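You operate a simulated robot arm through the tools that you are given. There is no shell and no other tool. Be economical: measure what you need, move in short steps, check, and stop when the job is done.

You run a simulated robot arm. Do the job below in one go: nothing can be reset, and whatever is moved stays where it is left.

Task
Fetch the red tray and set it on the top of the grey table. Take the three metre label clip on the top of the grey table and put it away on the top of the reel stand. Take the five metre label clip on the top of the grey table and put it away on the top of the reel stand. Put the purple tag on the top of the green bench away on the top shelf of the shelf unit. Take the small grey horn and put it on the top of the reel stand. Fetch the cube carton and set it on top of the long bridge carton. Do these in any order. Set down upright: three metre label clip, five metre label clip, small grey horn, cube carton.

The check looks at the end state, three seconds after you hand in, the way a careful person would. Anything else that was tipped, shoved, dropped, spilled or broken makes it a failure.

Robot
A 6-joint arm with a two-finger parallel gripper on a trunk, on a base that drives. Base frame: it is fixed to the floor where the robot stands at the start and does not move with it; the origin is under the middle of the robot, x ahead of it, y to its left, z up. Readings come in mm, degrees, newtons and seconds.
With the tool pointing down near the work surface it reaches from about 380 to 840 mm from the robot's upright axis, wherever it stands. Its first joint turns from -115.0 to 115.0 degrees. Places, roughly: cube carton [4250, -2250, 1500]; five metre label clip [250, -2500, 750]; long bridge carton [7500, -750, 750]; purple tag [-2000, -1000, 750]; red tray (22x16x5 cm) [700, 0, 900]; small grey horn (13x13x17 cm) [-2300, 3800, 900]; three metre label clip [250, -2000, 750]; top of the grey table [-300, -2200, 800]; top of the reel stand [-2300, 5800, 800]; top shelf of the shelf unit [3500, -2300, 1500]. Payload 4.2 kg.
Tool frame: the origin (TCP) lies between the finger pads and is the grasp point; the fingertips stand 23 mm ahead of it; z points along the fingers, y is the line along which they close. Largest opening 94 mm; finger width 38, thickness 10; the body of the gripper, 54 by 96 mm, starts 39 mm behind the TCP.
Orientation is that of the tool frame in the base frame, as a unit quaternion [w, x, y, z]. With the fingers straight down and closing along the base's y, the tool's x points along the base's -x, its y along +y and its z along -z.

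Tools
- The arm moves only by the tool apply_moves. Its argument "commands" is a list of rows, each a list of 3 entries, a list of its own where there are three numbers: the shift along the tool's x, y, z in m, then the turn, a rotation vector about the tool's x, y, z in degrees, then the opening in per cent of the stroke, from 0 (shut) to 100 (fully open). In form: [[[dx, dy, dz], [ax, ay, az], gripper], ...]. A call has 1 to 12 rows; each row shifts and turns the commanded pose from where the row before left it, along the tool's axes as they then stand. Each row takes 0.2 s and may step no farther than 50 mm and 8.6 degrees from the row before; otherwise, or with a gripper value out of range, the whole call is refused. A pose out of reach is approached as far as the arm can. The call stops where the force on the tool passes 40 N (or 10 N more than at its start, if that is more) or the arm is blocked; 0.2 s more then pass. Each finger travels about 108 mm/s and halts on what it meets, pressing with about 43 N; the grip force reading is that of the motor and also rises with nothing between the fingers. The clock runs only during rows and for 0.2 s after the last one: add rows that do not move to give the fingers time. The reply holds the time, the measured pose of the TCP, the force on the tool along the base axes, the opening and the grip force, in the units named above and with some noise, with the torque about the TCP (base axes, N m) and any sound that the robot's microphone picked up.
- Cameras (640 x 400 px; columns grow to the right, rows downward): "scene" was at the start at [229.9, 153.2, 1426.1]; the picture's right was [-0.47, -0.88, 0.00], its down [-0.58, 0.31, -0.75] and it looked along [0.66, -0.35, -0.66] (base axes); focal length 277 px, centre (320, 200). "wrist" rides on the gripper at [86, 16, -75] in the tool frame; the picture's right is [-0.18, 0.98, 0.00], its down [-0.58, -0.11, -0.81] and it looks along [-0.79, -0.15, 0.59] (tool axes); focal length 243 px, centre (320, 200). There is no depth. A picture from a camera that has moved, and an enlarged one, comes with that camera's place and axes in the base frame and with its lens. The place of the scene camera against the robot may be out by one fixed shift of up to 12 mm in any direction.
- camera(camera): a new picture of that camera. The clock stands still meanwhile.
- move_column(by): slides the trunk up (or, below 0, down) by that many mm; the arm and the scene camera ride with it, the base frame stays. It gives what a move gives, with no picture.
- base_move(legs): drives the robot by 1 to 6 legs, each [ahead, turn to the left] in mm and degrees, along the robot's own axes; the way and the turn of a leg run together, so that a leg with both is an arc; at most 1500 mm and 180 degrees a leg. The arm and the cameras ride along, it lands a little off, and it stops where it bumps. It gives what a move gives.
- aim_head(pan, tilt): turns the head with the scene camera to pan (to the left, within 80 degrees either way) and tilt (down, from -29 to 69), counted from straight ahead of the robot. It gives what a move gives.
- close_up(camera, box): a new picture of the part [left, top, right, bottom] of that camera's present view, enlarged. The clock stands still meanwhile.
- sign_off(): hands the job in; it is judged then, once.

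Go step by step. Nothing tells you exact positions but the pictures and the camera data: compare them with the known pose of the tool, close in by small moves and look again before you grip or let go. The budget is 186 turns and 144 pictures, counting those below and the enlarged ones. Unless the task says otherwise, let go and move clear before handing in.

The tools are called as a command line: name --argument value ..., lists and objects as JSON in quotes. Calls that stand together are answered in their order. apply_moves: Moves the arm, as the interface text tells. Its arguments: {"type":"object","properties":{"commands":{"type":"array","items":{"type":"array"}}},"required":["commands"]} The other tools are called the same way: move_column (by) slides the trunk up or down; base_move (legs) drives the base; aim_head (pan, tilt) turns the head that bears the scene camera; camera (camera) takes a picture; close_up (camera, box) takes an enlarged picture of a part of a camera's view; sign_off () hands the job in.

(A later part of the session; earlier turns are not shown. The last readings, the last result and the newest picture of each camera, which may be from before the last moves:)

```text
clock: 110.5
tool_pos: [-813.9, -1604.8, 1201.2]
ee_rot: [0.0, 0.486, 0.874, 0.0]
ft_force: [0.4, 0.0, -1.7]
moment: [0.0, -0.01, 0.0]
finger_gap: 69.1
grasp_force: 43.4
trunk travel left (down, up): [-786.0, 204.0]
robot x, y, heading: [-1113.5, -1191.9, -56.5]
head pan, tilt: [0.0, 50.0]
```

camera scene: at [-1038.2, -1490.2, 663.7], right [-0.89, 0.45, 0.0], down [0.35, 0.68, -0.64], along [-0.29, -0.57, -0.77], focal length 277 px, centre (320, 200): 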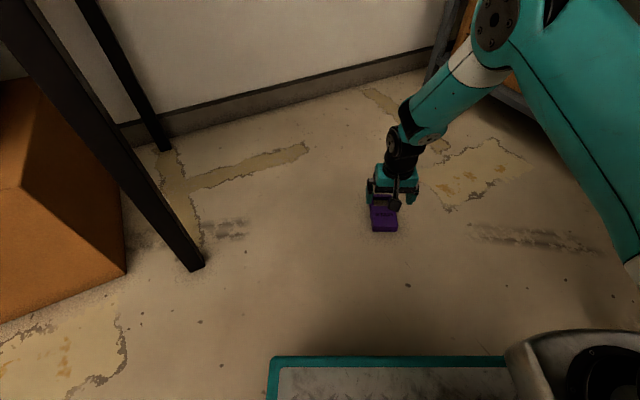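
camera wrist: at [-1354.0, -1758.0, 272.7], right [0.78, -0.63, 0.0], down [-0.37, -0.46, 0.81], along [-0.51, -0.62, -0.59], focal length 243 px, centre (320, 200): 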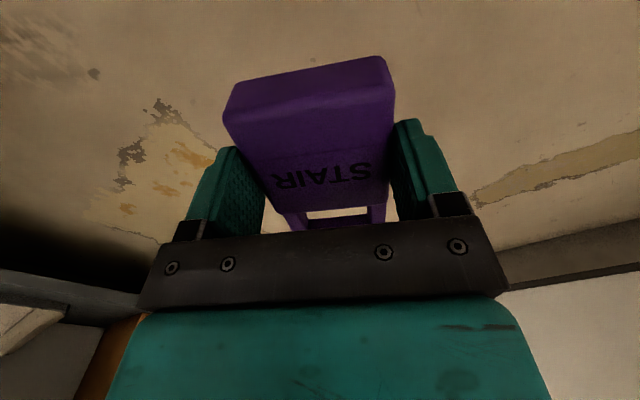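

base_move --legs '[[0, 56.5], [800, 0]]'

base_move --legs '[[1500, 0], [1500, 0]]'

aim_head --pan -40 --tilt 5

camera --camera "scene"

```text
clock: 117.4
tool_pos: [204.1, -1144.8, 1202.9]
ee_rot: [0.001, 0.004, 1.0, 0.0]
ft_force: [0.1, -0.9, -1.3]
moment: [0.01, 0.02, -0.01]
finger_gap: 69.5
grasp_force: 43.0
trunk travel left (down, up): [-786.0, 204.0]
robot x, y, heading: [-298.9, -1179.2, 1.0]
head pan, tilt: [0.0, 50.0]
```

```text
clock: 131.4
tool_pos: [3110.5, -964.8, 1202.2]
ee_rot: [0.0, -0.024, 1.0, -0.001]
ft_force: [0.0, 0.0, -1.8]
moment: [-0.01, 0.04, 0.02]
finger_gap: 69.1
grasp_force: 42.5
trunk travel left (down, up): [-786.0, 204.0]
robot x, y, heading: [2606.6, -1024.1, 4.4]
head pan, tilt: [0.0, 50.0]
```

```text
clock: 132.6
tool_pos: [3110.7, -965.6, 1202.4]
ee_rot: [0.0, -0.024, 1.0, 0.001]
ft_force: [-0.7, -0.6, -2.1]
moment: [0.01, 0.03, 0.02]
finger_gap: 69.2
grasp_force: 43.1
trunk travel left (down, up): [-786.0, 204.0]
robot x, y, heading: [2611.1, -1023.2, 4.4]
head pan, tilt: [-40.0, 5.0]
```

```text
109 pictures are left
camera scene: at [2823.9, -875.1, 1483.5], right [-0.58, -0.81, 0.0], down [-0.07, 0.05, -1.0], along [0.81, -0.58, -0.09], focal length 277 px, centre (320, 200)
```

scene: 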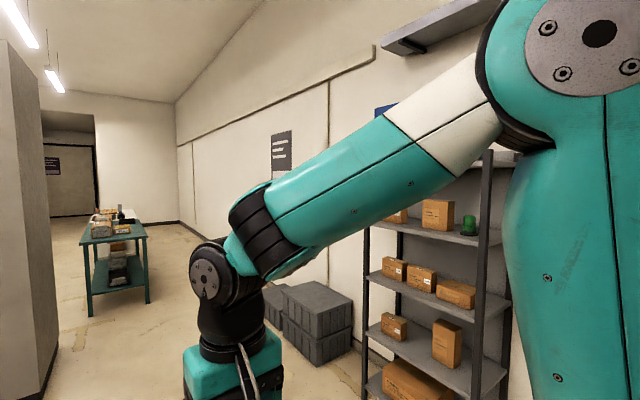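

base_move --legs '[[850, -4], [0, -90]]'

aim_head --pan 0 --tilt 5

camera --camera "scene"

```text
clock: 140.9
tool_pos: [3480.7, -1490.6, 1203.0]
ee_rot: [0.001, 0.716, 0.698, 0.0]
ft_force: [0.4, 0.2, -2.4]
moment: [0.04, -0.03, 0.01]
finger_gap: 69.3
grasp_force: 43.3
trunk travel left (down, up): [-786.0, 204.0]
robot x, y, heading: [3450.9, -984.8, -89.5]
head pan, tilt: [-40.0, 5.0]
```

```text
clock: 142.0
tool_pos: [3479.3, -1490.2, 1203.4]
ee_rot: [0.001, 0.715, 0.699, 0.0]
ft_force: [0.6, -0.3, -1.2]
moment: [0.04, 0.01, 0.02]
finger_gap: 69.7
grasp_force: 42.5
trunk travel left (down, up): [-786.0, 204.0]
robot x, y, heading: [3455.7, -987.9, -89.7]
head pan, tilt: [0.0, 5.0]
```

```text
108 pictures are left
camera scene: at [3654.4, -1230.3, 1483.5], right [-1.0, 0.0, 0.0], down [0.0, 0.09, -1.0], along [0.0, -1.0, -0.09], focal length 277 px, centre (320, 200)
```

scene: 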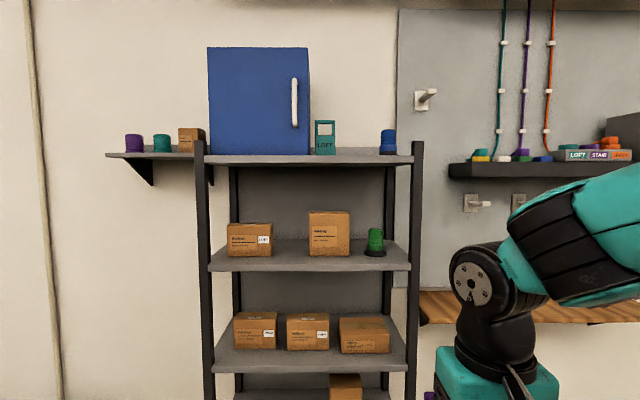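

The top shelf has a free spot between the teal LOFT tag and the blue cylinder, near x=3520. The cube carton sits on the small wall shelf to the left. I'll raise the trunk for a better view.

move_column --by 200

aim_head --pan 0 --tilt 15

camera --camera "scene"

close_up --camera "scene" --box '[240, 100, 440, 225]'

```text
clock: 144.2
tool_pos: [3479.5, -1490.8, 1401.3]
ee_rot: [0.001, 0.715, 0.699, 0.001]
ft_force: [-0.5, -0.2, -1.2]
moment: [0.03, -0.01, -0.04]
finger_gap: 69.1
grasp_force: 42.3
trunk travel left (down, up): [-986.0, 4.0]
robot x, y, heading: [3456.1, -983.2, -89.8]
head pan, tilt: [0.0, 5.0]
```

```text
clock: 144.9
tool_pos: [3479.4, -1490.0, 1401.8]
ee_rot: [0.0, 0.715, 0.699, -0.001]
ft_force: [-0.1, 0.5, -2.4]
moment: [0.03, 0.01, 0.0]
finger_gap: 69.2
grasp_force: 42.7
trunk travel left (down, up): [-986.0, 4.0]
robot x, y, heading: [3456.6, -981.6, -90.0]
head pan, tilt: [0.0, 15.0]
```

```text
107 pictures are left
camera scene: at [3654.5, -1231.9, 1667.4], right [-1.0, -0.01, 0.0], down [0.0, 0.26, -0.97], along [0.01, -0.97, -0.26], focal length 277 px, centre (320, 200)
```

scene: 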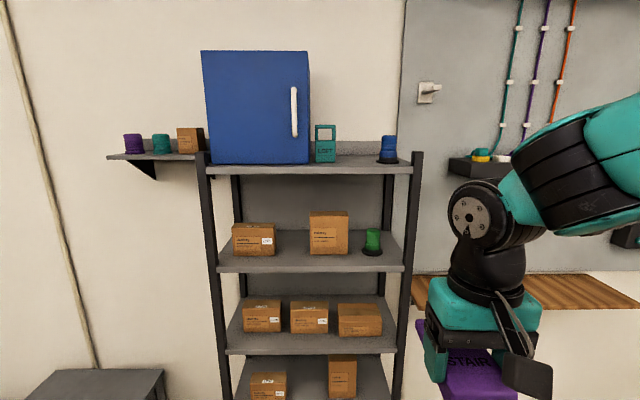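

```text
3.20 times, centred on (340, 162) of scene
camera zoom: at [3654.5, -1231.9, 1667.4], right [-1.0, -0.01, 0.0], down [0.0, 0.26, -0.97], along [0.01, -0.97, -0.26], focal length 887 px, centre (256, 320)
```

zoom: 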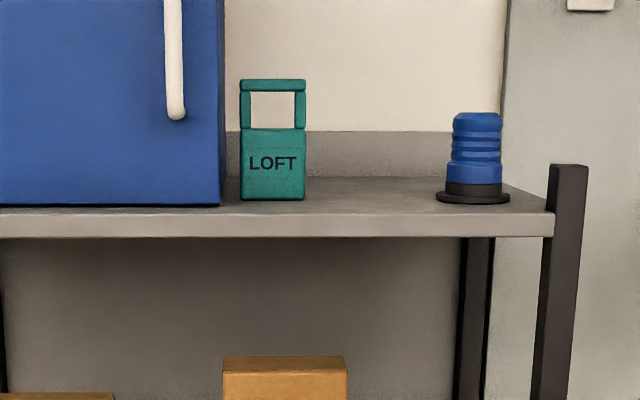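

The shelf surface is at about z=1546 with its front at y=-2113, and the free gap runs over x 3457..3602. I'll raise the arm and check.

apply_moves --commands '[[[0, 0, -0.042], [0, 0, 0], 0], [[0, 0, -0.042], [0, 0, 0], 0], [[0, 0, -0.042], [0, 0, 0], 0], [[0, 0, -0.042], [0, 0, 0], 0], [[0, 0, -0.042], [0, 0, 0], 0], [[0, 0, -0.042], [0, 0, 0], 0]]'

base_move --legs '[[450, 0]]'

camera --camera "scene"

camera --camera "wrist"

```text
clock: 146.3
tool_pos: [3478.7, -1492.6, 1651.1]
ee_rot: [0.0, 0.716, 0.698, 0.0]
ft_force: [-0.3, -0.4, -2.1]
moment: [0.01, 0.03, -0.02]
finger_gap: 69.4
grasp_force: 42.9
trunk travel left (down, up): [-986.0, 4.0]
robot x, y, heading: [3451.6, -986.8, -89.7]
head pan, tilt: [0.0, 15.0]
```

```text
clock: 149.0
tool_pos: [3482.2, -1953.6, 1651.5]
ee_rot: [0.0, 0.715, 0.699, 0.0]
ft_force: [0.6, 0.7, -1.3]
moment: [-0.01, -0.02, 0.01]
finger_gap: 69.0
grasp_force: 43.4
trunk travel left (down, up): [-986.0, 4.0]
robot x, y, heading: [3455.8, -1444.2, -89.6]
head pan, tilt: [0.0, 15.0]
```

```text
105 pictures are left
camera scene: at [3658.0, -1693.3, 1667.4], right [-1.0, -0.01, 0.0], down [0.0, 0.26, -0.97], along [0.01, -0.97, -0.26], focal length 277 px, centre (320, 200)
```

scene: 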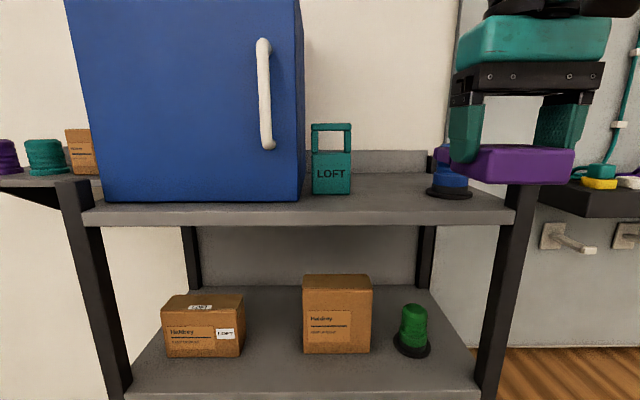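

```text
104 pictures are left
camera wrist: at [3500.7, -1867.4, 1724.9], right [0.98, -0.21, 0.0], down [-0.12, -0.58, 0.81], along [-0.17, -0.79, -0.59], focal length 243 px, centre (320, 200)
```

wrist: 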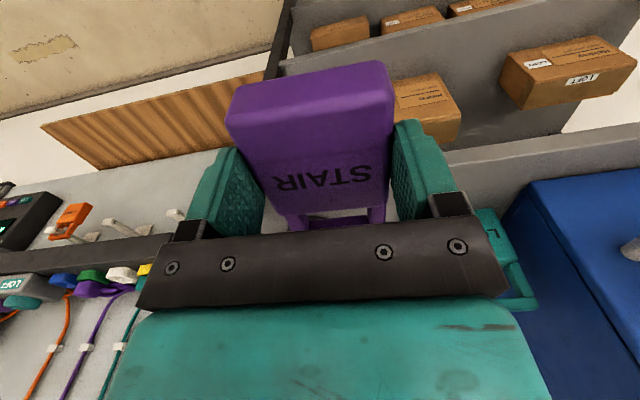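

apply_moves --commands '[[[0, 0.028, 0], [0, 0, 0], 0], [[0, 0.028, 0], [0, 0, 0], 0], [[-0.037, 0, 0], [0, 0, 0], 0], [[-0.037, 0, 0], [0, 0, 0], 0], [[-0.037, 0, 0], [0, 0, 0], 0], [[-0.037, 0, 0], [0, 0, 0], 0], [[-0.037, 0, 0], [0, 0, 0], 0], [[-0.037, 0, 0], [0, 0, 0], 0]]'

camera --camera "scene"

camera --camera "wrist"

```text
clock: 150.8
tool_pos: [3527.0, -2160.2, 1631.5]
ee_rot: [0.001, 0.714, 0.7, 0.0]
ft_force: [1.1, -0.2, -0.8]
moment: [-0.01, 0.01, 0.01]
finger_gap: 69.2
grasp_force: 43.3
out of reach, approached as far as the arm can: row 8
trunk travel left (down, up): [-986.0, 4.0]
robot x, y, heading: [3455.5, -1444.5, -89.8]
head pan, tilt: [0.0, 15.0]
```

```text
103 pictures are left
camera scene: at [3658.1, -1693.5, 1667.3], right [-1.0, -0.01, 0.0], down [0.0, 0.26, -0.97], along [0.01, -0.97, -0.26], focal length 277 px, centre (320, 200)
```

scene: 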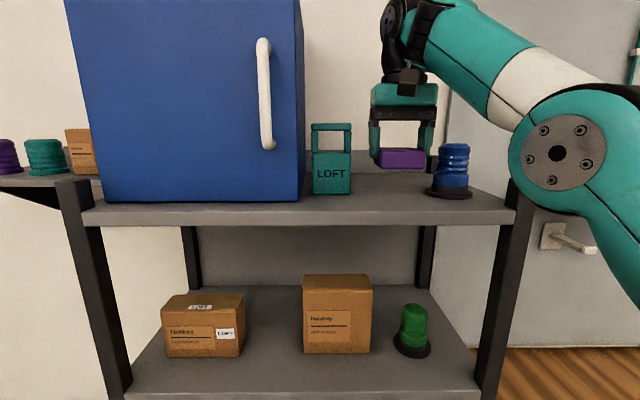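

```text
102 pictures are left
camera wrist: at [3545.1, -2074.7, 1705.3], right [0.98, -0.21, 0.0], down [-0.12, -0.58, 0.81], along [-0.17, -0.79, -0.59], focal length 243 px, centre (320, 200)
```

wrist: 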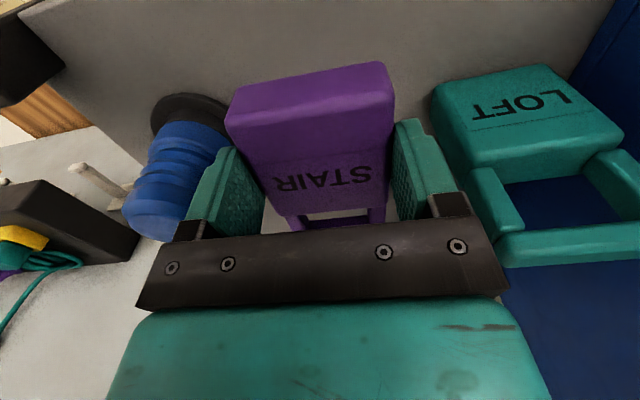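

apply_moves --commands '[[[0, 0.005, 0.02], [0, 0, 0], 0], [[0, 0, 0.02], [0, 0, 0], 0], [[0, 0, 0], [0, 0, 0], 0]]'

close_up --camera "scene" --box '[290, 80, 510, 217]'

```text
clock: 151.6
tool_pos: [3531.8, -2159.8, 1592.6]
ee_rot: [0.0, 0.715, 0.699, 0.0]
ft_force: [0.0, -0.5, -1.6]
moment: [0.0, 0.02, -0.03]
finger_gap: 69.2
grasp_force: 43.5
trunk travel left (down, up): [-986.0, 4.0]
robot x, y, heading: [3454.6, -1446.0, -89.6]
head pan, tilt: [0.0, 15.0]
```

```text
2.91 times, centred on (400, 148) of scene
camera zoom: at [3658.0, -1693.6, 1667.3], right [-1.0, -0.01, 0.0], down [0.0, 0.26, -0.97], along [0.01, -0.97, -0.26], focal length 806 px, centre (87, 350)
```

zoom: 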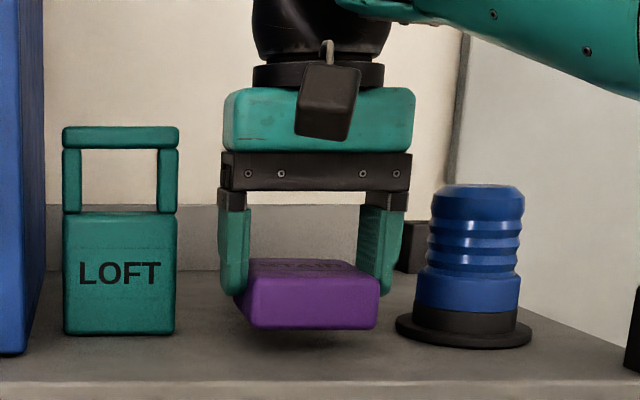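

apply_moves --commands '[[[-0.014, 0, 0], [0, 0, 0], 0], [[0, 0, 0.004], [0, 0, 0], 0], [[0, 0, 0.003], [0, 0, 0], 0], [[0, 0, 0.003], [0, 0, 0], 0], [[0, 0, 0], [0, 0, 0], 0]]'

close_up --camera "scene" --box '[290, 80, 510, 217]'

```text
clock: 152.8
tool_pos: [3531.3, -2174.7, 1580.9]
ee_rot: [0.001, 0.715, 0.699, 0.0]
ft_force: [0.4, 0.4, -2.1]
moment: [0.02, 0.01, 0.01]
finger_gap: 69.1
grasp_force: 43.1
trunk travel left (down, up): [-986.0, 4.0]
robot x, y, heading: [3459.2, -1446.6, -89.6]
head pan, tilt: [0.0, 15.0]
```

```text
2.91 times, centred on (400, 148) of scene
camera zoom: at [3658.0, -1693.5, 1667.3], right [-1.0, -0.01, 0.0], down [0.0, 0.26, -0.97], along [0.01, -0.97, -0.26], focal length 806 px, centre (87, 350)
```

zoom: 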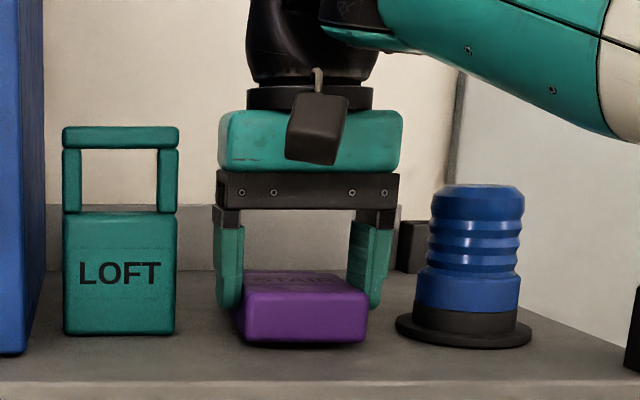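

apply_moves --commands '[[[0, 0, 0.002], [0, 0, 0], 0], [[0, 0, 0.002], [0, 0, 0], 0], [[0, 0, 0], [0, 0, 0], 0]]'

apply_moves --commands '[[[0, 0, 0.002], [0, 0, 0], 0], [[0, 0, 0.002], [0, 0, 0], 0], [[0, 0, 0], [0, 0, 0], 0]]'

```text
clock: 153.6
tool_pos: [3531.4, -2174.1, 1576.2]
ee_rot: [0.0, 0.715, 0.699, -0.001]
ft_force: [1.2, 0.3, -1.1]
moment: [0.0, -0.02, 0.01]
finger_gap: 69.2
grasp_force: 42.7
trunk travel left (down, up): [-986.0, 4.0]
robot x, y, heading: [3459.9, -1449.1, -89.2]
head pan, tilt: [0.0, 15.0]
```

```text
clock: 154.6
tool_pos: [3530.8, -2172.9, 1577.5]
ee_rot: [0.004, 0.715, 0.699, -0.001]
ft_force: [-0.4, -1.1, 9.7]
moment: [0.39, 0.28, 0.06]
finger_gap: 69.2
grasp_force: 43.3
trunk travel left (down, up): [-986.0, 4.0]
robot x, y, heading: [3457.5, -1446.2, -89.9]
head pan, tilt: [0.0, 15.0]
stopped in row 3: the force on the tool passed its limit at 41 N (the readings are from after the stop); the commanded pose is now the measured one
```

apply_moves --commands '[[[0, 0, -0.001], [0, 0, 0], 76], [[0, 0, 0], [0, 0, 0], 86], [[0, 0, 0], [0, 0, 0], 86], [[0, 0, -0.03], [0, 0, 0], 86], [[0.02, 0, -0.03], [0, 0, 0], 86], [[0.04, 0, -0.01], [0, 0, 0], 86], [[0.045, 0, 0], [0, 0, 0], 86], [[0.045, 0, 0], [0, 0, 0], 86], [[0.045, 0, 0], [0, 0, 0], 86]]'

camera --camera "scene"

```text
clock: 156.6
tool_pos: [3535.3, -1978.4, 1643.6]
ee_rot: [0.004, 0.715, 0.699, -0.002]
ft_force: [0.5, 0.0, -0.2]
moment: [0.02, 0.0, 0.03]
finger_gap: 80.8
grasp_force: 0.0
trunk travel left (down, up): [-986.0, 4.0]
robot x, y, heading: [3457.3, -1449.6, -89.7]
head pan, tilt: [0.0, 15.0]
```

```text
99 pictures are left
camera scene: at [3658.0, -1694.2, 1667.3], right [-1.0, -0.01, 0.0], down [0.0, 0.26, -0.97], along [0.01, -0.97, -0.26], focal length 277 px, centre (320, 200)
```

scene: 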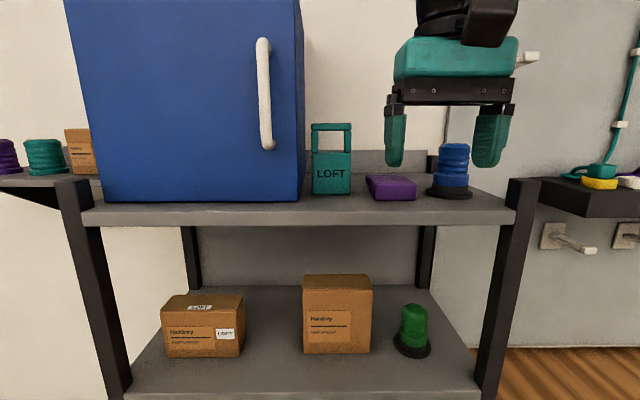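

The tag now lies on the top shelf. Next I'll move in front of the wall shelf for the cube carton.

base_move --legs '[[-350, 0], [0, 89.7], [790, 0], [0, -90]]'

camera --camera "scene"

```text
clock: 170.4
tool_pos: [4313.4, -1652.2, 1643.5]
ee_rot: [0.003, 0.734, 0.679, -0.001]
ft_force: [0.3, 0.7, -0.3]
moment: [0.01, 0.01, 0.06]
finger_gap: 81.0
grasp_force: 0.0
trunk travel left (down, up): [-986.0, 4.0]
robot x, y, heading: [4268.8, -1117.8, -92.6]
head pan, tilt: [0.0, 15.0]
```

```text
98 pictures are left
camera scene: at [4451.6, -1373.6, 1667.3], right [-1.0, 0.05, 0.0], down [0.01, 0.26, -0.97], along [-0.05, -0.96, -0.26], focal length 277 px, centre (320, 200)
```

scene: 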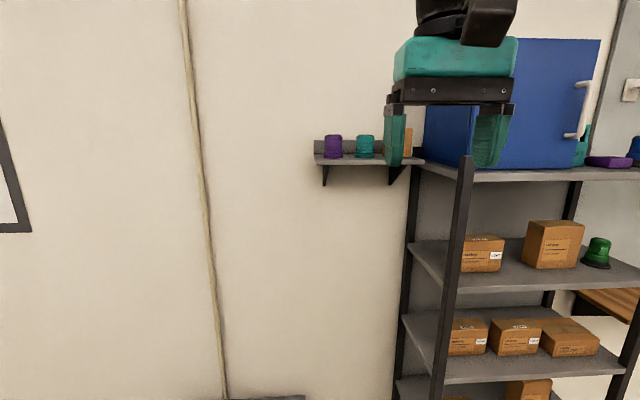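

apply_moves --commands '[[[0, -0.045, 0], [0, 0, 0], 100], [[0, -0.045, 0], [0, 0, 0], 100], [[0, -0.045, 0], [0, 0, 0], 100]]'

close_up --camera "scene" --box '[290, 90, 450, 190]'

```text
clock: 171.2
tool_pos: [4176.9, -1640.2, 1637.9]
ee_rot: [0.004, 0.734, 0.679, -0.001]
ft_force: [0.4, 0.5, 0.8]
moment: [-0.01, 0.01, 0.0]
finger_gap: 94.1
grasp_force: 0.1
trunk travel left (down, up): [-986.0, 4.0]
robot x, y, heading: [4265.6, -1119.4, -92.6]
head pan, tilt: [0.0, 15.0]
```

```text
4.00 times, centred on (370, 140) of scene
camera zoom: at [4451.7, -1373.7, 1667.3], right [-1.0, 0.05, 0.0], down [0.01, 0.26, -0.97], along [-0.05, -0.96, -0.26], focal length 1109 px, centre (120, 440)
```

zoom: 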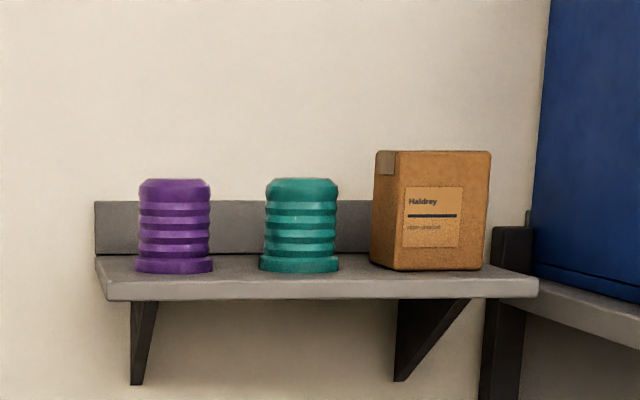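

The carton sits at about x 4095–4172, y −2288 and back, on a wall shelf at z≈1565. I'll drive in closer with the gripper at straddle height.

base_move --legs '[[460, 0]]'

camera --camera "scene"

camera --camera "wrist"

```text
clock: 174.0
tool_pos: [4158.9, -2099.1, 1640.0]
ee_rot: [0.003, 0.733, 0.68, -0.001]
ft_force: [0.1, 0.4, -0.3]
moment: [-0.03, 0.03, 0.0]
finger_gap: 94.0
grasp_force: 0.1
trunk travel left (down, up): [-986.0, 4.0]
robot x, y, heading: [4243.3, -1573.6, -92.2]
head pan, tilt: [0.0, 15.0]
```

```text
96 pictures are left
camera scene: at [4432.1, -1830.5, 1667.4], right [-1.0, 0.04, 0.0], down [0.01, 0.26, -0.97], along [-0.04, -0.97, -0.26], focal length 277 px, centre (320, 200)
```

scene: 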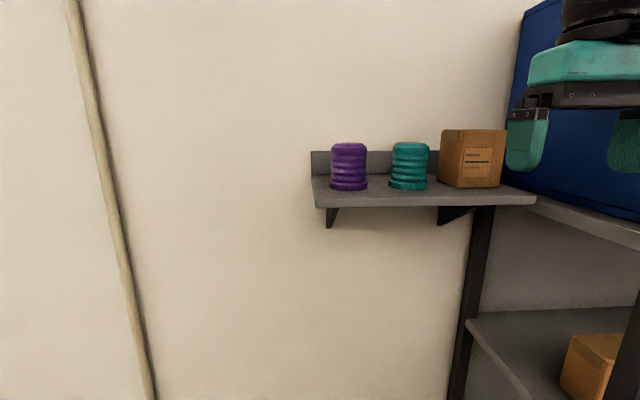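

```text
95 pictures are left
camera wrist: at [4180.7, -2013.5, 1712.7], right [0.97, -0.26, 0.0], down [-0.15, -0.57, 0.81], along [-0.2, -0.78, -0.59], focal length 243 px, centre (320, 200)
```

wrist: 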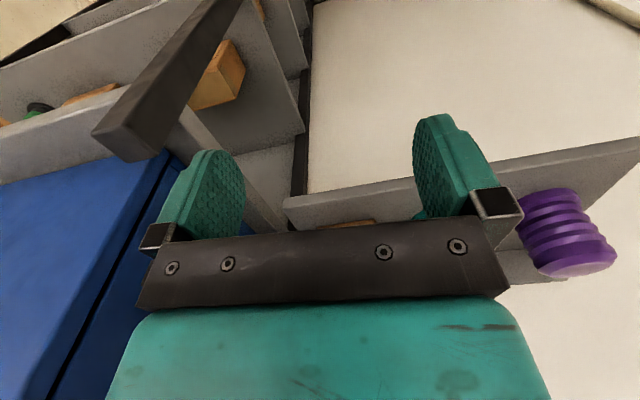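

close_up --camera "scene" --box '[380, 110, 540, 210]'

```text
4.00 times, centred on (460, 160) of scene
camera zoom: at [4432.1, -1830.5, 1667.4], right [-1.0, 0.04, 0.0], down [0.01, 0.26, -0.97], along [-0.04, -0.97, -0.26], focal length 1109 px, centre (-240, 360)
```

zoom: 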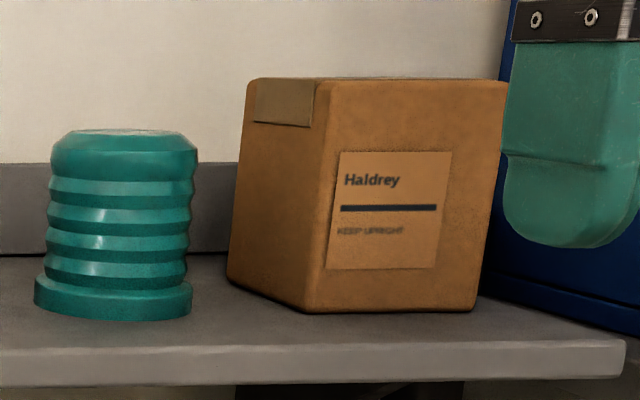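

apply_moves --commands '[[[0, 0, 0.003], [0, 0, -4.3], 100], [[-0.044, -0.005, 0], [0, 0, 0], 100], [[-0.044, -0.005, 0], [0, 0, 0], 100], [[-0.043, -0.005, 0], [0, 0, 0], 100], [[0, 0, 0], [0, 0, 0], 100]]'

close_up --camera "scene" --box '[380, 85, 580, 210]'

camera --camera "wrist"

```text
clock: 175.2
tool_pos: [4147.8, -2231.9, 1637.5]
ee_rot: [0.004, 0.707, 0.708, -0.001]
ft_force: [0.1, 0.3, -0.9]
moment: [0.0, 0.02, -0.01]
finger_gap: 94.0
grasp_force: 0.0
trunk travel left (down, up): [-986.0, 4.0]
robot x, y, heading: [4244.4, -1571.9, -92.3]
head pan, tilt: [0.0, 15.0]
```

```text
3.20 times, centred on (480, 148) of scene
camera zoom: at [4432.1, -1831.3, 1667.2], right [-1.0, 0.04, 0.0], down [0.01, 0.26, -0.97], along [-0.04, -0.96, -0.26], focal length 887 px, centre (-192, 368)
```

zoom: 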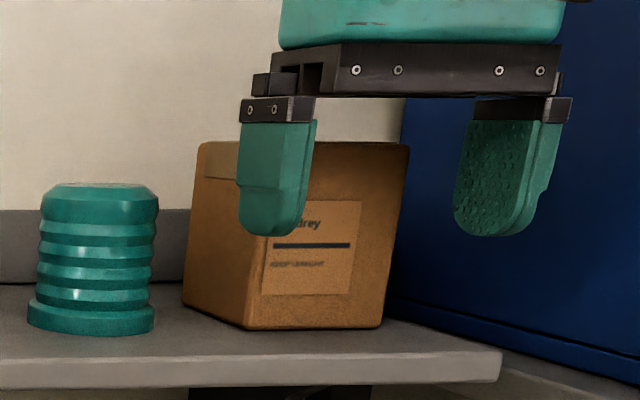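

```text
92 pictures are left
camera wrist: at [4163.4, -2143.7, 1710.9], right [0.98, -0.18, 0.0], down [-0.11, -0.58, 0.81], along [-0.14, -0.8, -0.59], focal length 243 px, centre (320, 200)
```

wrist: 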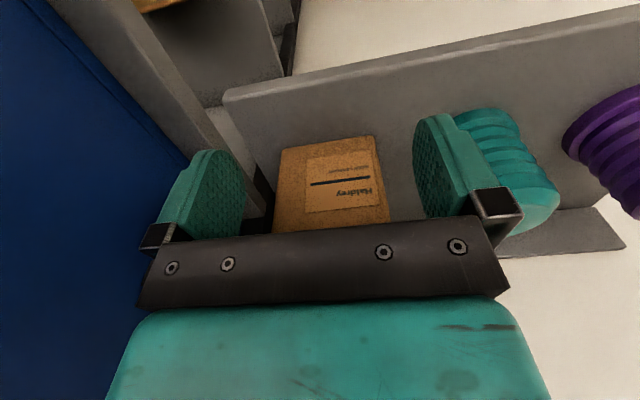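

apply_moves --commands '[[[-0.03, -0.001, 0], [0, 0, 0], 100], [[-0.03, -0.001, 0], [0, 0, 0], 100], [[-0.025, 0, 0.003], [0, 0, 0], 100], [[0, 0, 0], [0, 0, 0], 100]]'

close_up --camera "scene" --box '[380, 85, 580, 210]'

camera --camera "wrist"

```text
clock: 175.9
tool_pos: [4143.4, -2296.2, 1638.3]
ee_rot: [0.013, 0.707, 0.707, -0.011]
ft_force: [2.5, -14.8, -19.1]
moment: [-0.95, 0.35, -0.35]
finger_gap: 94.0
grasp_force: 0.1
out of reach, approached as far as the arm can: row 3
trunk travel left (down, up): [-986.0, 4.0]
robot x, y, heading: [4245.3, -1574.8, -92.3]
head pan, tilt: [0.0, 15.0]
stopped in row 3: the force on the tool passed its limit at 117 N (the readings are from after the stop); the commanded pose is now the measured one
```

```text
3.20 times, centred on (480, 148) of scene
camera zoom: at [4432.2, -1829.1, 1667.7], right [-1.0, 0.04, 0.0], down [0.01, 0.26, -0.97], along [-0.04, -0.97, -0.26], focal length 887 px, centre (-192, 368)
```

zoom: 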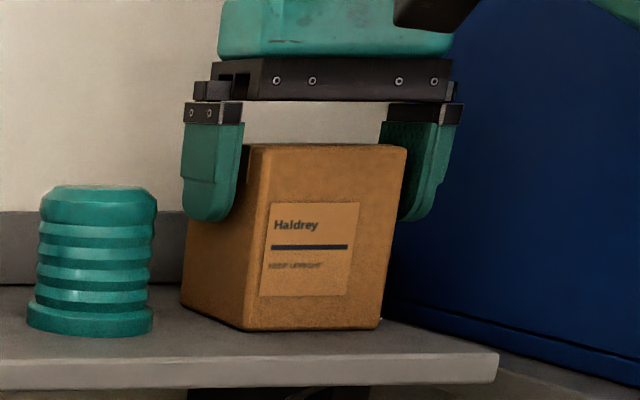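

```text
90 pictures are left
camera wrist: at [4160.0, -2206.5, 1709.4], right [0.98, -0.18, 0.01], down [-0.11, -0.55, 0.83], along [-0.15, -0.81, -0.56], focal length 243 px, centre (320, 200)
```

wrist: 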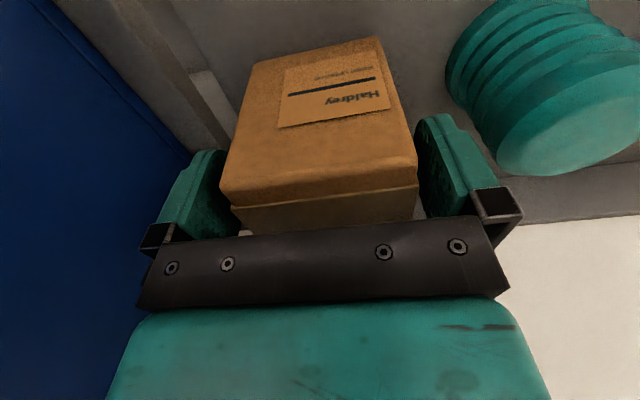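

aim_head --pan -30 --tilt 0

camera --camera "scene"

```text
clock: 176.8
tool_pos: [4144.2, -2297.9, 1636.3]
ee_rot: [0.012, 0.707, 0.707, -0.01]
ft_force: [9.1, -20.7, -35.1]
moment: [-1.81, 1.02, -1.02]
finger_gap: 93.9
grasp_force: 0.0
trunk travel left (down, up): [-986.0, 4.0]
robot x, y, heading: [4244.9, -1577.6, -92.4]
head pan, tilt: [-30.0, 0.0]
```

```text
89 pictures are left
camera scene: at [4387.9, -1813.5, 1691.4], right [-0.84, 0.54, 0.0], down [0.0, 0.0, -1.0], along [-0.54, -0.84, 0.0], focal length 277 px, centre (320, 200)
```

scene: 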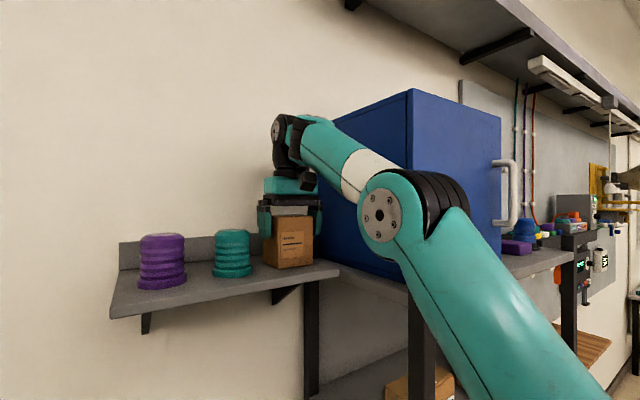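

The forearm seems to press on the blue box's edge. I'll back off straight away.

apply_moves --commands '[[[0.02, 0.0, 0], [0, 0, 0], 100], [[0.03, 0.0, 0], [0, 0, 0], 100], [[0.035, 0.0, 0], [0, 0, 0], 100]]'

camera --camera "scene"

```text
clock: 177.6
tool_pos: [4143.9, -2213.4, 1634.2]
ee_rot: [0.011, 0.706, 0.708, -0.009]
ft_force: [0.9, -0.4, -1.4]
moment: [0.04, 0.0, 0.01]
finger_gap: 94.0
grasp_force: 0.1
trunk travel left (down, up): [-986.0, 4.0]
robot x, y, heading: [4245.3, -1571.5, -92.5]
head pan, tilt: [-30.0, 0.0]
```

```text
88 pictures are left
camera scene: at [4387.9, -1814.0, 1691.4], right [-0.84, 0.54, 0.0], down [0.0, 0.0, -1.0], along [-0.54, -0.84, 0.0], focal length 277 px, centre (320, 200)
```

scene: 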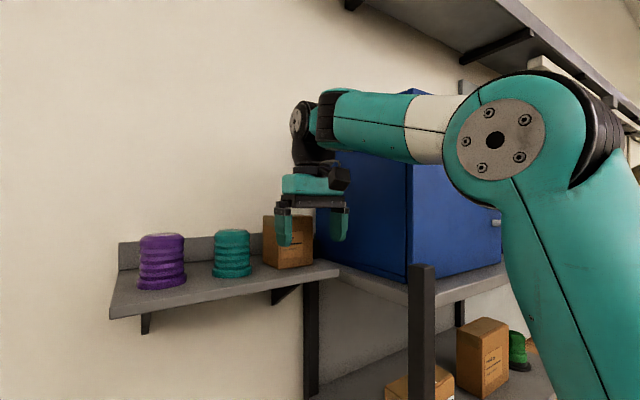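

The blue box looks unmoved. A stance further left would keep the forearm clear, so I'll check the floor boxes there first.

aim_head --pan 20 --tilt 50

camera --camera "scene"

```text
clock: 178.8
tool_pos: [4144.6, -2213.5, 1634.1]
ee_rot: [0.011, 0.706, 0.708, -0.009]
ft_force: [0.0, -0.4, 0.3]
moment: [-0.02, 0.01, -0.02]
finger_gap: 94.1
grasp_force: 0.0
trunk travel left (down, up): [-986.0, 4.0]
robot x, y, heading: [4248.8, -1574.0, -92.3]
head pan, tilt: [20.0, 50.0]
```

```text
87 pictures are left
camera scene: at [4459.3, -1810.9, 1613.7], right [-0.95, -0.3, 0.0], down [-0.23, 0.73, -0.64], along [0.19, -0.61, -0.77], focal length 277 px, centre (320, 200)
```

scene: 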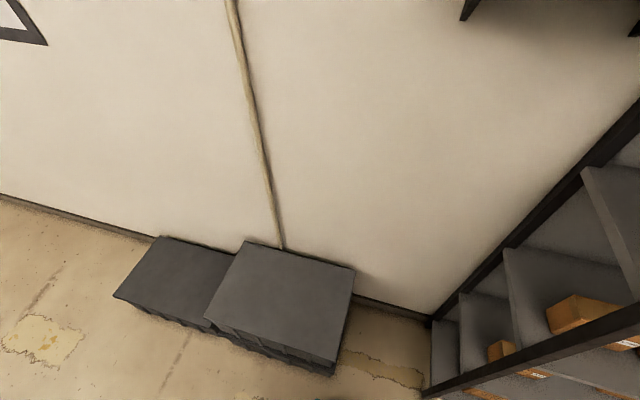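

apply_moves --commands '[[[0.04, 0.0, 0], [0.5, 0, 0], 100], [[0.045, 0.0, 0], [0.5, 0, 0], 100], [[0.045, 0.0, 0], [0, 0, 0], 100], [[0.03, 0, 0], [0, 0, 0], 100]]'

base_move --legs '[[-500, 0], [0, 17.3], [480, 0], [0, -15]]'

aim_head --pan 0 --tilt 15

camera --camera "scene"

```text
clock: 179.8
tool_pos: [4143.6, -2052.9, 1625.7]
ee_rot: [0.005, 0.707, 0.707, -0.015]
ft_force: [0.3, -0.3, 0.0]
moment: [0.03, -0.04, 0.0]
finger_gap: 94.1
grasp_force: 0.1
trunk travel left (down, up): [-986.0, 4.0]
robot x, y, heading: [4244.0, -1575.5, -92.4]
head pan, tilt: [20.0, 50.0]
```

```text
clock: 187.0
tool_pos: [4309.8, -2023.8, 1626.1]
ee_rot: [0.005, 0.69, 0.724, -0.015]
ft_force: [0.8, 1.2, 0.0]
moment: [-0.05, -0.01, 0.0]
finger_gap: 94.0
grasp_force: 0.0
trunk travel left (down, up): [-986.0, 4.0]
robot x, y, heading: [4385.0, -1537.1, -89.8]
head pan, tilt: [20.0, 50.0]
```

```text
clock: 188.0
tool_pos: [4308.8, -2022.7, 1625.8]
ee_rot: [0.005, 0.69, 0.723, -0.014]
ft_force: [-0.1, 0.2, -0.2]
moment: [-0.02, 0.0, 0.0]
finger_gap: 93.8
grasp_force: 0.1
trunk travel left (down, up): [-986.0, 4.0]
robot x, y, heading: [4390.2, -1538.5, -89.9]
head pan, tilt: [0.0, 15.0]
```

```text
86 pictures are left
camera scene: at [4587.0, -1787.3, 1667.3], right [-1.0, 0.0, 0.0], down [0.0, 0.26, -0.97], along [0.0, -0.97, -0.26], focal length 277 px, centre (320, 200)
```

scene: 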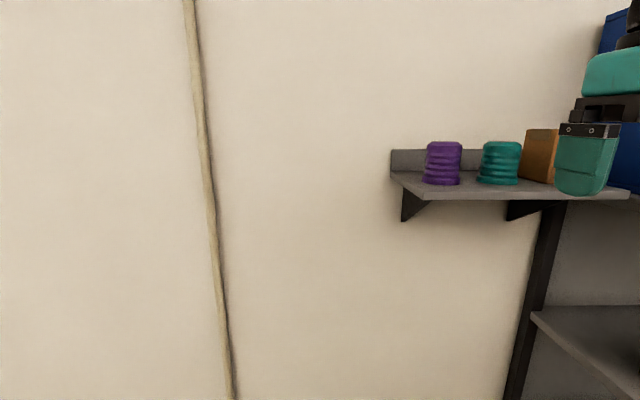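

apply_moves --commands '[[[0, 0.0, -0.01], [-0.85, 1.6, 0], 100], [[0, 0, 0], [0, 0, 2.7], 100]]'

base_move --legs '[[115, 0]]'

```text
clock: 188.6
tool_pos: [4310.0, -2022.0, 1636.7]
ee_rot: [0.0, 0.708, 0.707, 0.0]
ft_force: [-0.1, -0.3, 0.3]
moment: [-0.02, 0.01, 0.02]
finger_gap: 94.0
grasp_force: 0.1
trunk travel left (down, up): [-986.0, 4.0]
robot x, y, heading: [4387.9, -1540.4, -90.1]
head pan, tilt: [0.0, 15.0]
```

```text
clock: 189.8
tool_pos: [4308.9, -2138.1, 1638.0]
ee_rot: [0.0, 0.708, 0.706, 0.0]
ft_force: [0.3, 0.5, -0.1]
moment: [0.02, 0.02, -0.01]
finger_gap: 94.0
grasp_force: 0.0
trunk travel left (down, up): [-986.0, 4.0]
robot x, y, heading: [4391.6, -1654.7, -89.9]
head pan, tilt: [0.0, 15.0]
```

apply_moves --commands '[[[0, -0.042, 0], [0, 0, 0], 100], [[0, -0.042, 0], [0, 0, 0], 100], [[0, -0.042, 0], [0, 0, 0], 100], [[0, -0.038, 0], [0, 0, 0], 100], [[-0.04, 0, 0], [0, 0, 0], 100], [[-0.04, 0, 0], [0, 0, 0], 100], [[0, 0, 0], [0, 0, 0], 100]]'

aim_head --pan -30 --tilt 5

camera --camera "scene"

camera --camera "wrist"

```text
clock: 191.4
tool_pos: [4141.6, -2217.9, 1636.6]
ee_rot: [0.0, 0.708, 0.706, 0.0]
ft_force: [-0.8, -0.3, -0.6]
moment: [-0.02, 0.01, 0.0]
finger_gap: 93.9
grasp_force: 0.2
trunk travel left (down, up): [-986.0, 4.0]
robot x, y, heading: [4385.6, -1656.1, -90.3]
head pan, tilt: [0.0, 15.0]
```

```text
clock: 192.4
tool_pos: [4143.3, -2216.4, 1637.4]
ee_rot: [0.0, 0.708, 0.706, 0.001]
ft_force: [-0.2, 0.2, 0.1]
moment: [-0.02, 0.0, -0.01]
finger_gap: 93.8
grasp_force: 0.1
trunk travel left (down, up): [-986.0, 4.0]
robot x, y, heading: [4389.5, -1653.7, -90.0]
head pan, tilt: [-30.0, 5.0]
```

```text
85 pictures are left
camera scene: at [4541.0, -1889.3, 1683.5], right [-0.87, 0.5, 0.0], down [0.04, 0.08, -1.0], along [-0.5, -0.86, -0.09], focal length 277 px, centre (320, 200)
```

scene: 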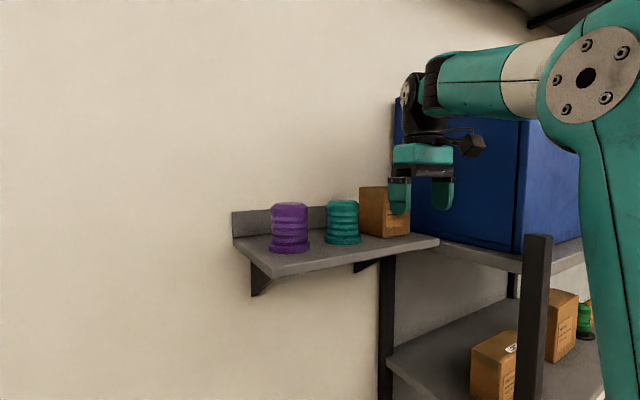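

```text
84 pictures are left
camera wrist: at [4159.1, -2130.4, 1711.2], right [0.98, -0.19, 0.0], down [-0.11, -0.58, 0.81], along [-0.15, -0.79, -0.59], focal length 243 px, centre (320, 200)
```

wrist: 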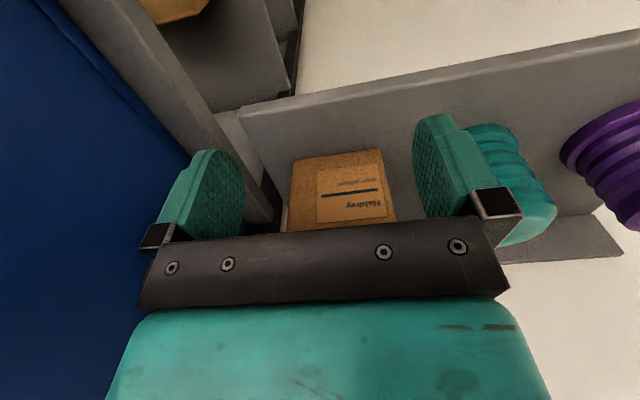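

apply_moves --commands '[[[-0.03, 0.003, 0], [0, 0, 0], 100], [[-0.03, 0, 0], [0, 0, 0], 100], [[-0.02, 0, 0], [0, 0, 0], 100], [[-0.015, 0, 0], [0, 0, 0], 100], [[0, 0, 0], [0, 0, 0], 100]]'

camera --camera "scene"

camera --camera "wrist"

```text
clock: 193.6
tool_pos: [4148.7, -2312.3, 1638.2]
ee_rot: [0.0, 0.708, 0.706, 0.0]
ft_force: [-0.4, 0.5, 0.0]
moment: [0.0, -0.02, 0.0]
finger_gap: 93.8
grasp_force: 0.0
trunk travel left (down, up): [-986.0, 4.0]
robot x, y, heading: [4387.5, -1652.1, -90.0]
head pan, tilt: [-30.0, 5.0]
```

```text
83 pictures are left
camera scene: at [4540.9, -1889.4, 1683.5], right [-0.87, 0.5, 0.0], down [0.04, 0.08, -1.0], along [-0.5, -0.86, -0.09], focal length 277 px, centre (320, 200)
```

scene: 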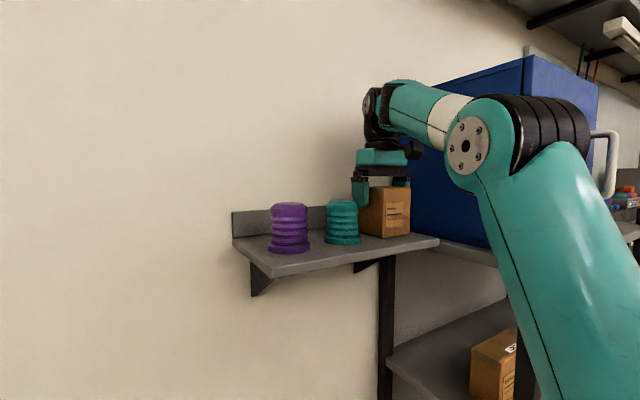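

```text
82 pictures are left
camera wrist: at [4164.8, -2226.3, 1711.8], right [0.98, -0.19, 0.0], down [-0.11, -0.58, 0.81], along [-0.15, -0.79, -0.59], focal length 243 px, centre (320, 200)
```

wrist: 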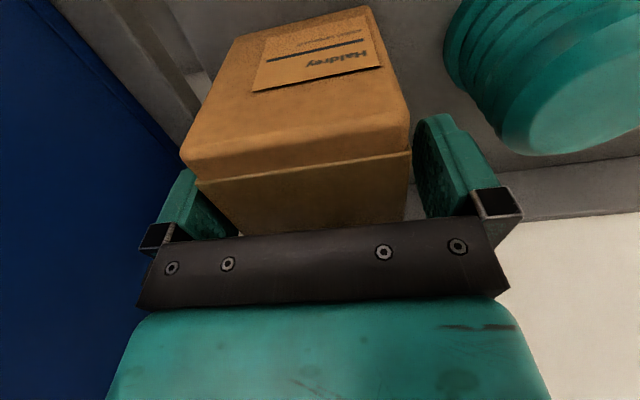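

apply_moves --commands '[[[-0.005, -0.005, 0.008], [0, 0, 0], 100], [[0, 0, 0], [0, 0, 0], 92], [[0, 0, 0], [0, 0, 0], 84], [[0, 0, 0], [0, 0, 0], 76], [[0, 0, 0], [0, 0, 0], 50], [[0, 0, 0], [0, 0, 0], 0], [[0, 0, 0], [0, 0, 0], 0]]'

apply_moves --commands '[[[0, 0, -0.01], [0, 0, 0], 0], [[0.005, 0, -0.01], [0, 0, 0], 0], [[0, 0, 0], [0, 0, 0], 0]]'

camera --camera "scene"

```text
clock: 195.2
tool_pos: [4140.2, -2318.0, 1628.9]
ee_rot: [0.0, 0.708, 0.706, -0.001]
ft_force: [0.3, -0.1, 0.4]
moment: [-0.15, 0.01, 0.01]
finger_gap: 74.9
grasp_force: 43.3
trunk travel left (down, up): [-986.0, 4.0]
robot x, y, heading: [4386.6, -1656.1, -90.1]
head pan, tilt: [-30.0, 5.0]
```

```text
clock: 196.0
tool_pos: [4141.2, -2313.5, 1648.0]
ee_rot: [0.0, 0.707, 0.707, 0.0]
ft_force: [-0.1, 0.2, -3.1]
moment: [-0.06, -0.02, 0.03]
finger_gap: 74.8
grasp_force: 42.6
trunk travel left (down, up): [-986.0, 4.0]
robot x, y, heading: [4389.8, -1658.2, -89.8]
head pan, tilt: [-30.0, 5.0]
```

```text
81 pictures are left
camera scene: at [4540.9, -1889.3, 1683.5], right [-0.87, 0.5, 0.0], down [0.04, 0.08, -1.0], along [-0.5, -0.86, -0.09], focal length 277 px, centre (320, 200)
```

scene: 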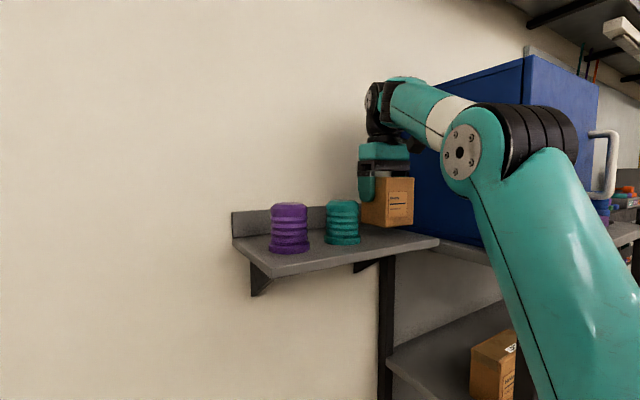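

The carton is gripped (75 mm) and lifted. I'll reverse the base straight out.

base_move --legs '[[-300, 0]]'

apply_moves --commands '[[[0.04, 0, 0], [0, 0, 0], 0], [[0.045, 0, 0.01], [0, 0, 0], 0], [[0.045, 0.0, 0.03], [0, 0, 0], 0], [[0.045, 0.0, 0.03], [0, 0, 0], 0], [[0, 0.0, 0.04], [0, 0, 0], 0], [[0, 0.0, 0.04], [0, 0, 0], 0]]'

base_move --legs '[[-350, 0], [0, 45]]'

base_move --legs '[[0, 45]]'

aim_head --pan 0 --tilt 15

camera --camera "scene"

```text
clock: 198.1
tool_pos: [4144.3, -2009.5, 1648.6]
ee_rot: [0.0, 0.706, 0.708, 0.0]
ft_force: [0.5, -0.5, -2.5]
moment: [-0.01, -0.02, -0.01]
finger_gap: 74.7
grasp_force: 43.3
trunk travel left (down, up): [-986.0, 4.0]
robot x, y, heading: [4386.3, -1349.4, -89.7]
head pan, tilt: [-30.0, 5.0]
```

```text
refused: row 3 steps farther than a row can; nothing moved
```

```text
clock: 202.3
tool_pos: [4666.4, -1656.9, 1648.4]
ee_rot: [0.0, 0.392, 0.92, 0.0]
ft_force: [-0.3, 0.5, -2.4]
moment: [-0.05, -0.02, -0.03]
finger_gap: 74.8
grasp_force: 43.3
trunk travel left (down, up): [-986.0, 4.0]
robot x, y, heading: [4383.1, -1013.8, -46.2]
head pan, tilt: [-30.0, 5.0]
```

```text
clock: 204.8
tool_pos: [5042.1, -1269.1, 1648.2]
ee_rot: [0.001, 0.008, 1.0, 0.0]
ft_force: [-0.6, -0.6, -2.5]
moment: [0.0, 0.0, 0.0]
finger_gap: 74.6
grasp_force: 42.8
trunk travel left (down, up): [-986.0, 4.0]
robot x, y, heading: [4387.4, -1016.7, -0.8]
head pan, tilt: [-30.0, 5.0]
```

```text
clock: 205.8
tool_pos: [5042.1, -1268.0, 1648.0]
ee_rot: [0.0, 0.008, 1.0, 0.0]
ft_force: [0.0, 0.8, -1.6]
moment: [0.0, -0.04, 0.0]
finger_gap: 74.8
grasp_force: 43.5
trunk travel left (down, up): [-986.0, 4.0]
robot x, y, heading: [4385.0, -1011.3, -0.8]
head pan, tilt: [0.0, 15.0]
```

```text
80 pictures are left
camera scene: at [4638.7, -822.3, 1667.4], right [-0.01, -1.0, 0.0], down [-0.26, 0.0, -0.97], along [0.97, -0.01, -0.26], focal length 277 px, centre (320, 200)
```

scene: 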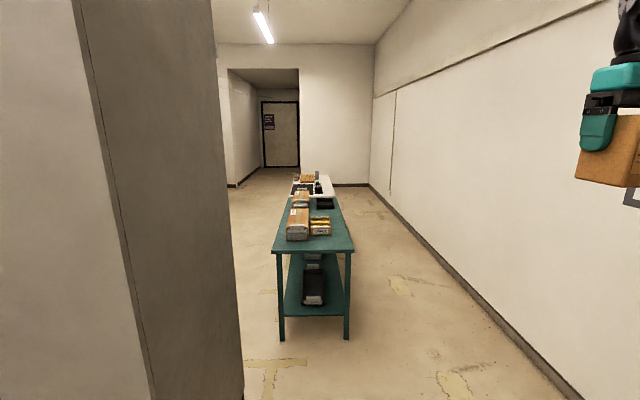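

The teal table with the bridge carton lies ahead at x≥6480. I'll pull the arm in and approach along the right side of the table.

apply_moves --commands '[[[0.03, 0.02, 0.02], [0, 0, 0], 0], [[0.035, 0.02, 0.02], [0, 0, 0], 0], [[0.035, 0.02, 0.02], [0, 0, 0], 0], [[0.035, 0.02, 0.02], [0, 0, 0], 0], [[0.035, 0.02, 0.02], [0, 0, 0], 0]]'

base_move --legs '[[0, -24], [1400, 0], [265, 0], [0, 24.5]]'

camera --camera "scene"

```text
clock: 206.9
tool_pos: [4878.2, -1168.5, 1551.4]
ee_rot: [0.001, 0.009, 1.0, 0.0]
ft_force: [0.6, -0.2, -2.7]
moment: [0.01, -0.02, 0.0]
finger_gap: 75.1
grasp_force: 43.1
trunk travel left (down, up): [-986.0, 4.0]
robot x, y, heading: [4388.0, -1009.4, -0.7]
head pan, tilt: [0.0, 15.0]
```

```text
clock: 217.9
tool_pos: [6351.3, -1917.4, 1551.0]
ee_rot: [0.0, 0.036, 0.999, 0.0]
ft_force: [-0.1, 0.4, -2.2]
moment: [-0.02, -0.01, -0.01]
finger_gap: 75.1
grasp_force: 43.4
trunk travel left (down, up): [-986.0, 4.0]
robot x, y, heading: [5867.4, -1733.1, -4.0]
head pan, tilt: [0.0, 15.0]
stopped in leg 4: the robot was blocked; the commanded pose is now the measured one
```

```text
79 pictures are left
camera scene: at [6131.3, -1558.5, 1667.4], right [-0.07, -1.0, 0.0], down [-0.26, 0.02, -0.97], along [0.96, -0.07, -0.26], focal length 277 px, centre (320, 200)
```

scene: 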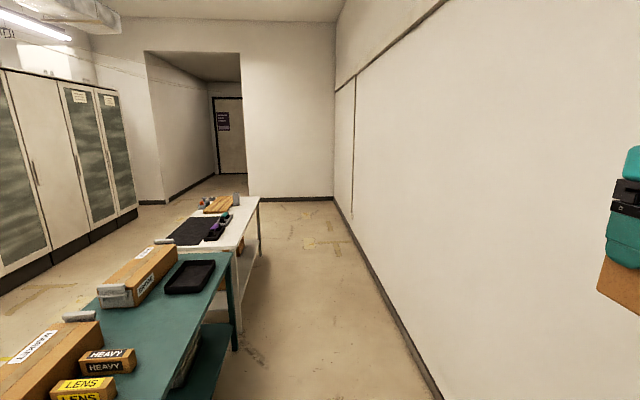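

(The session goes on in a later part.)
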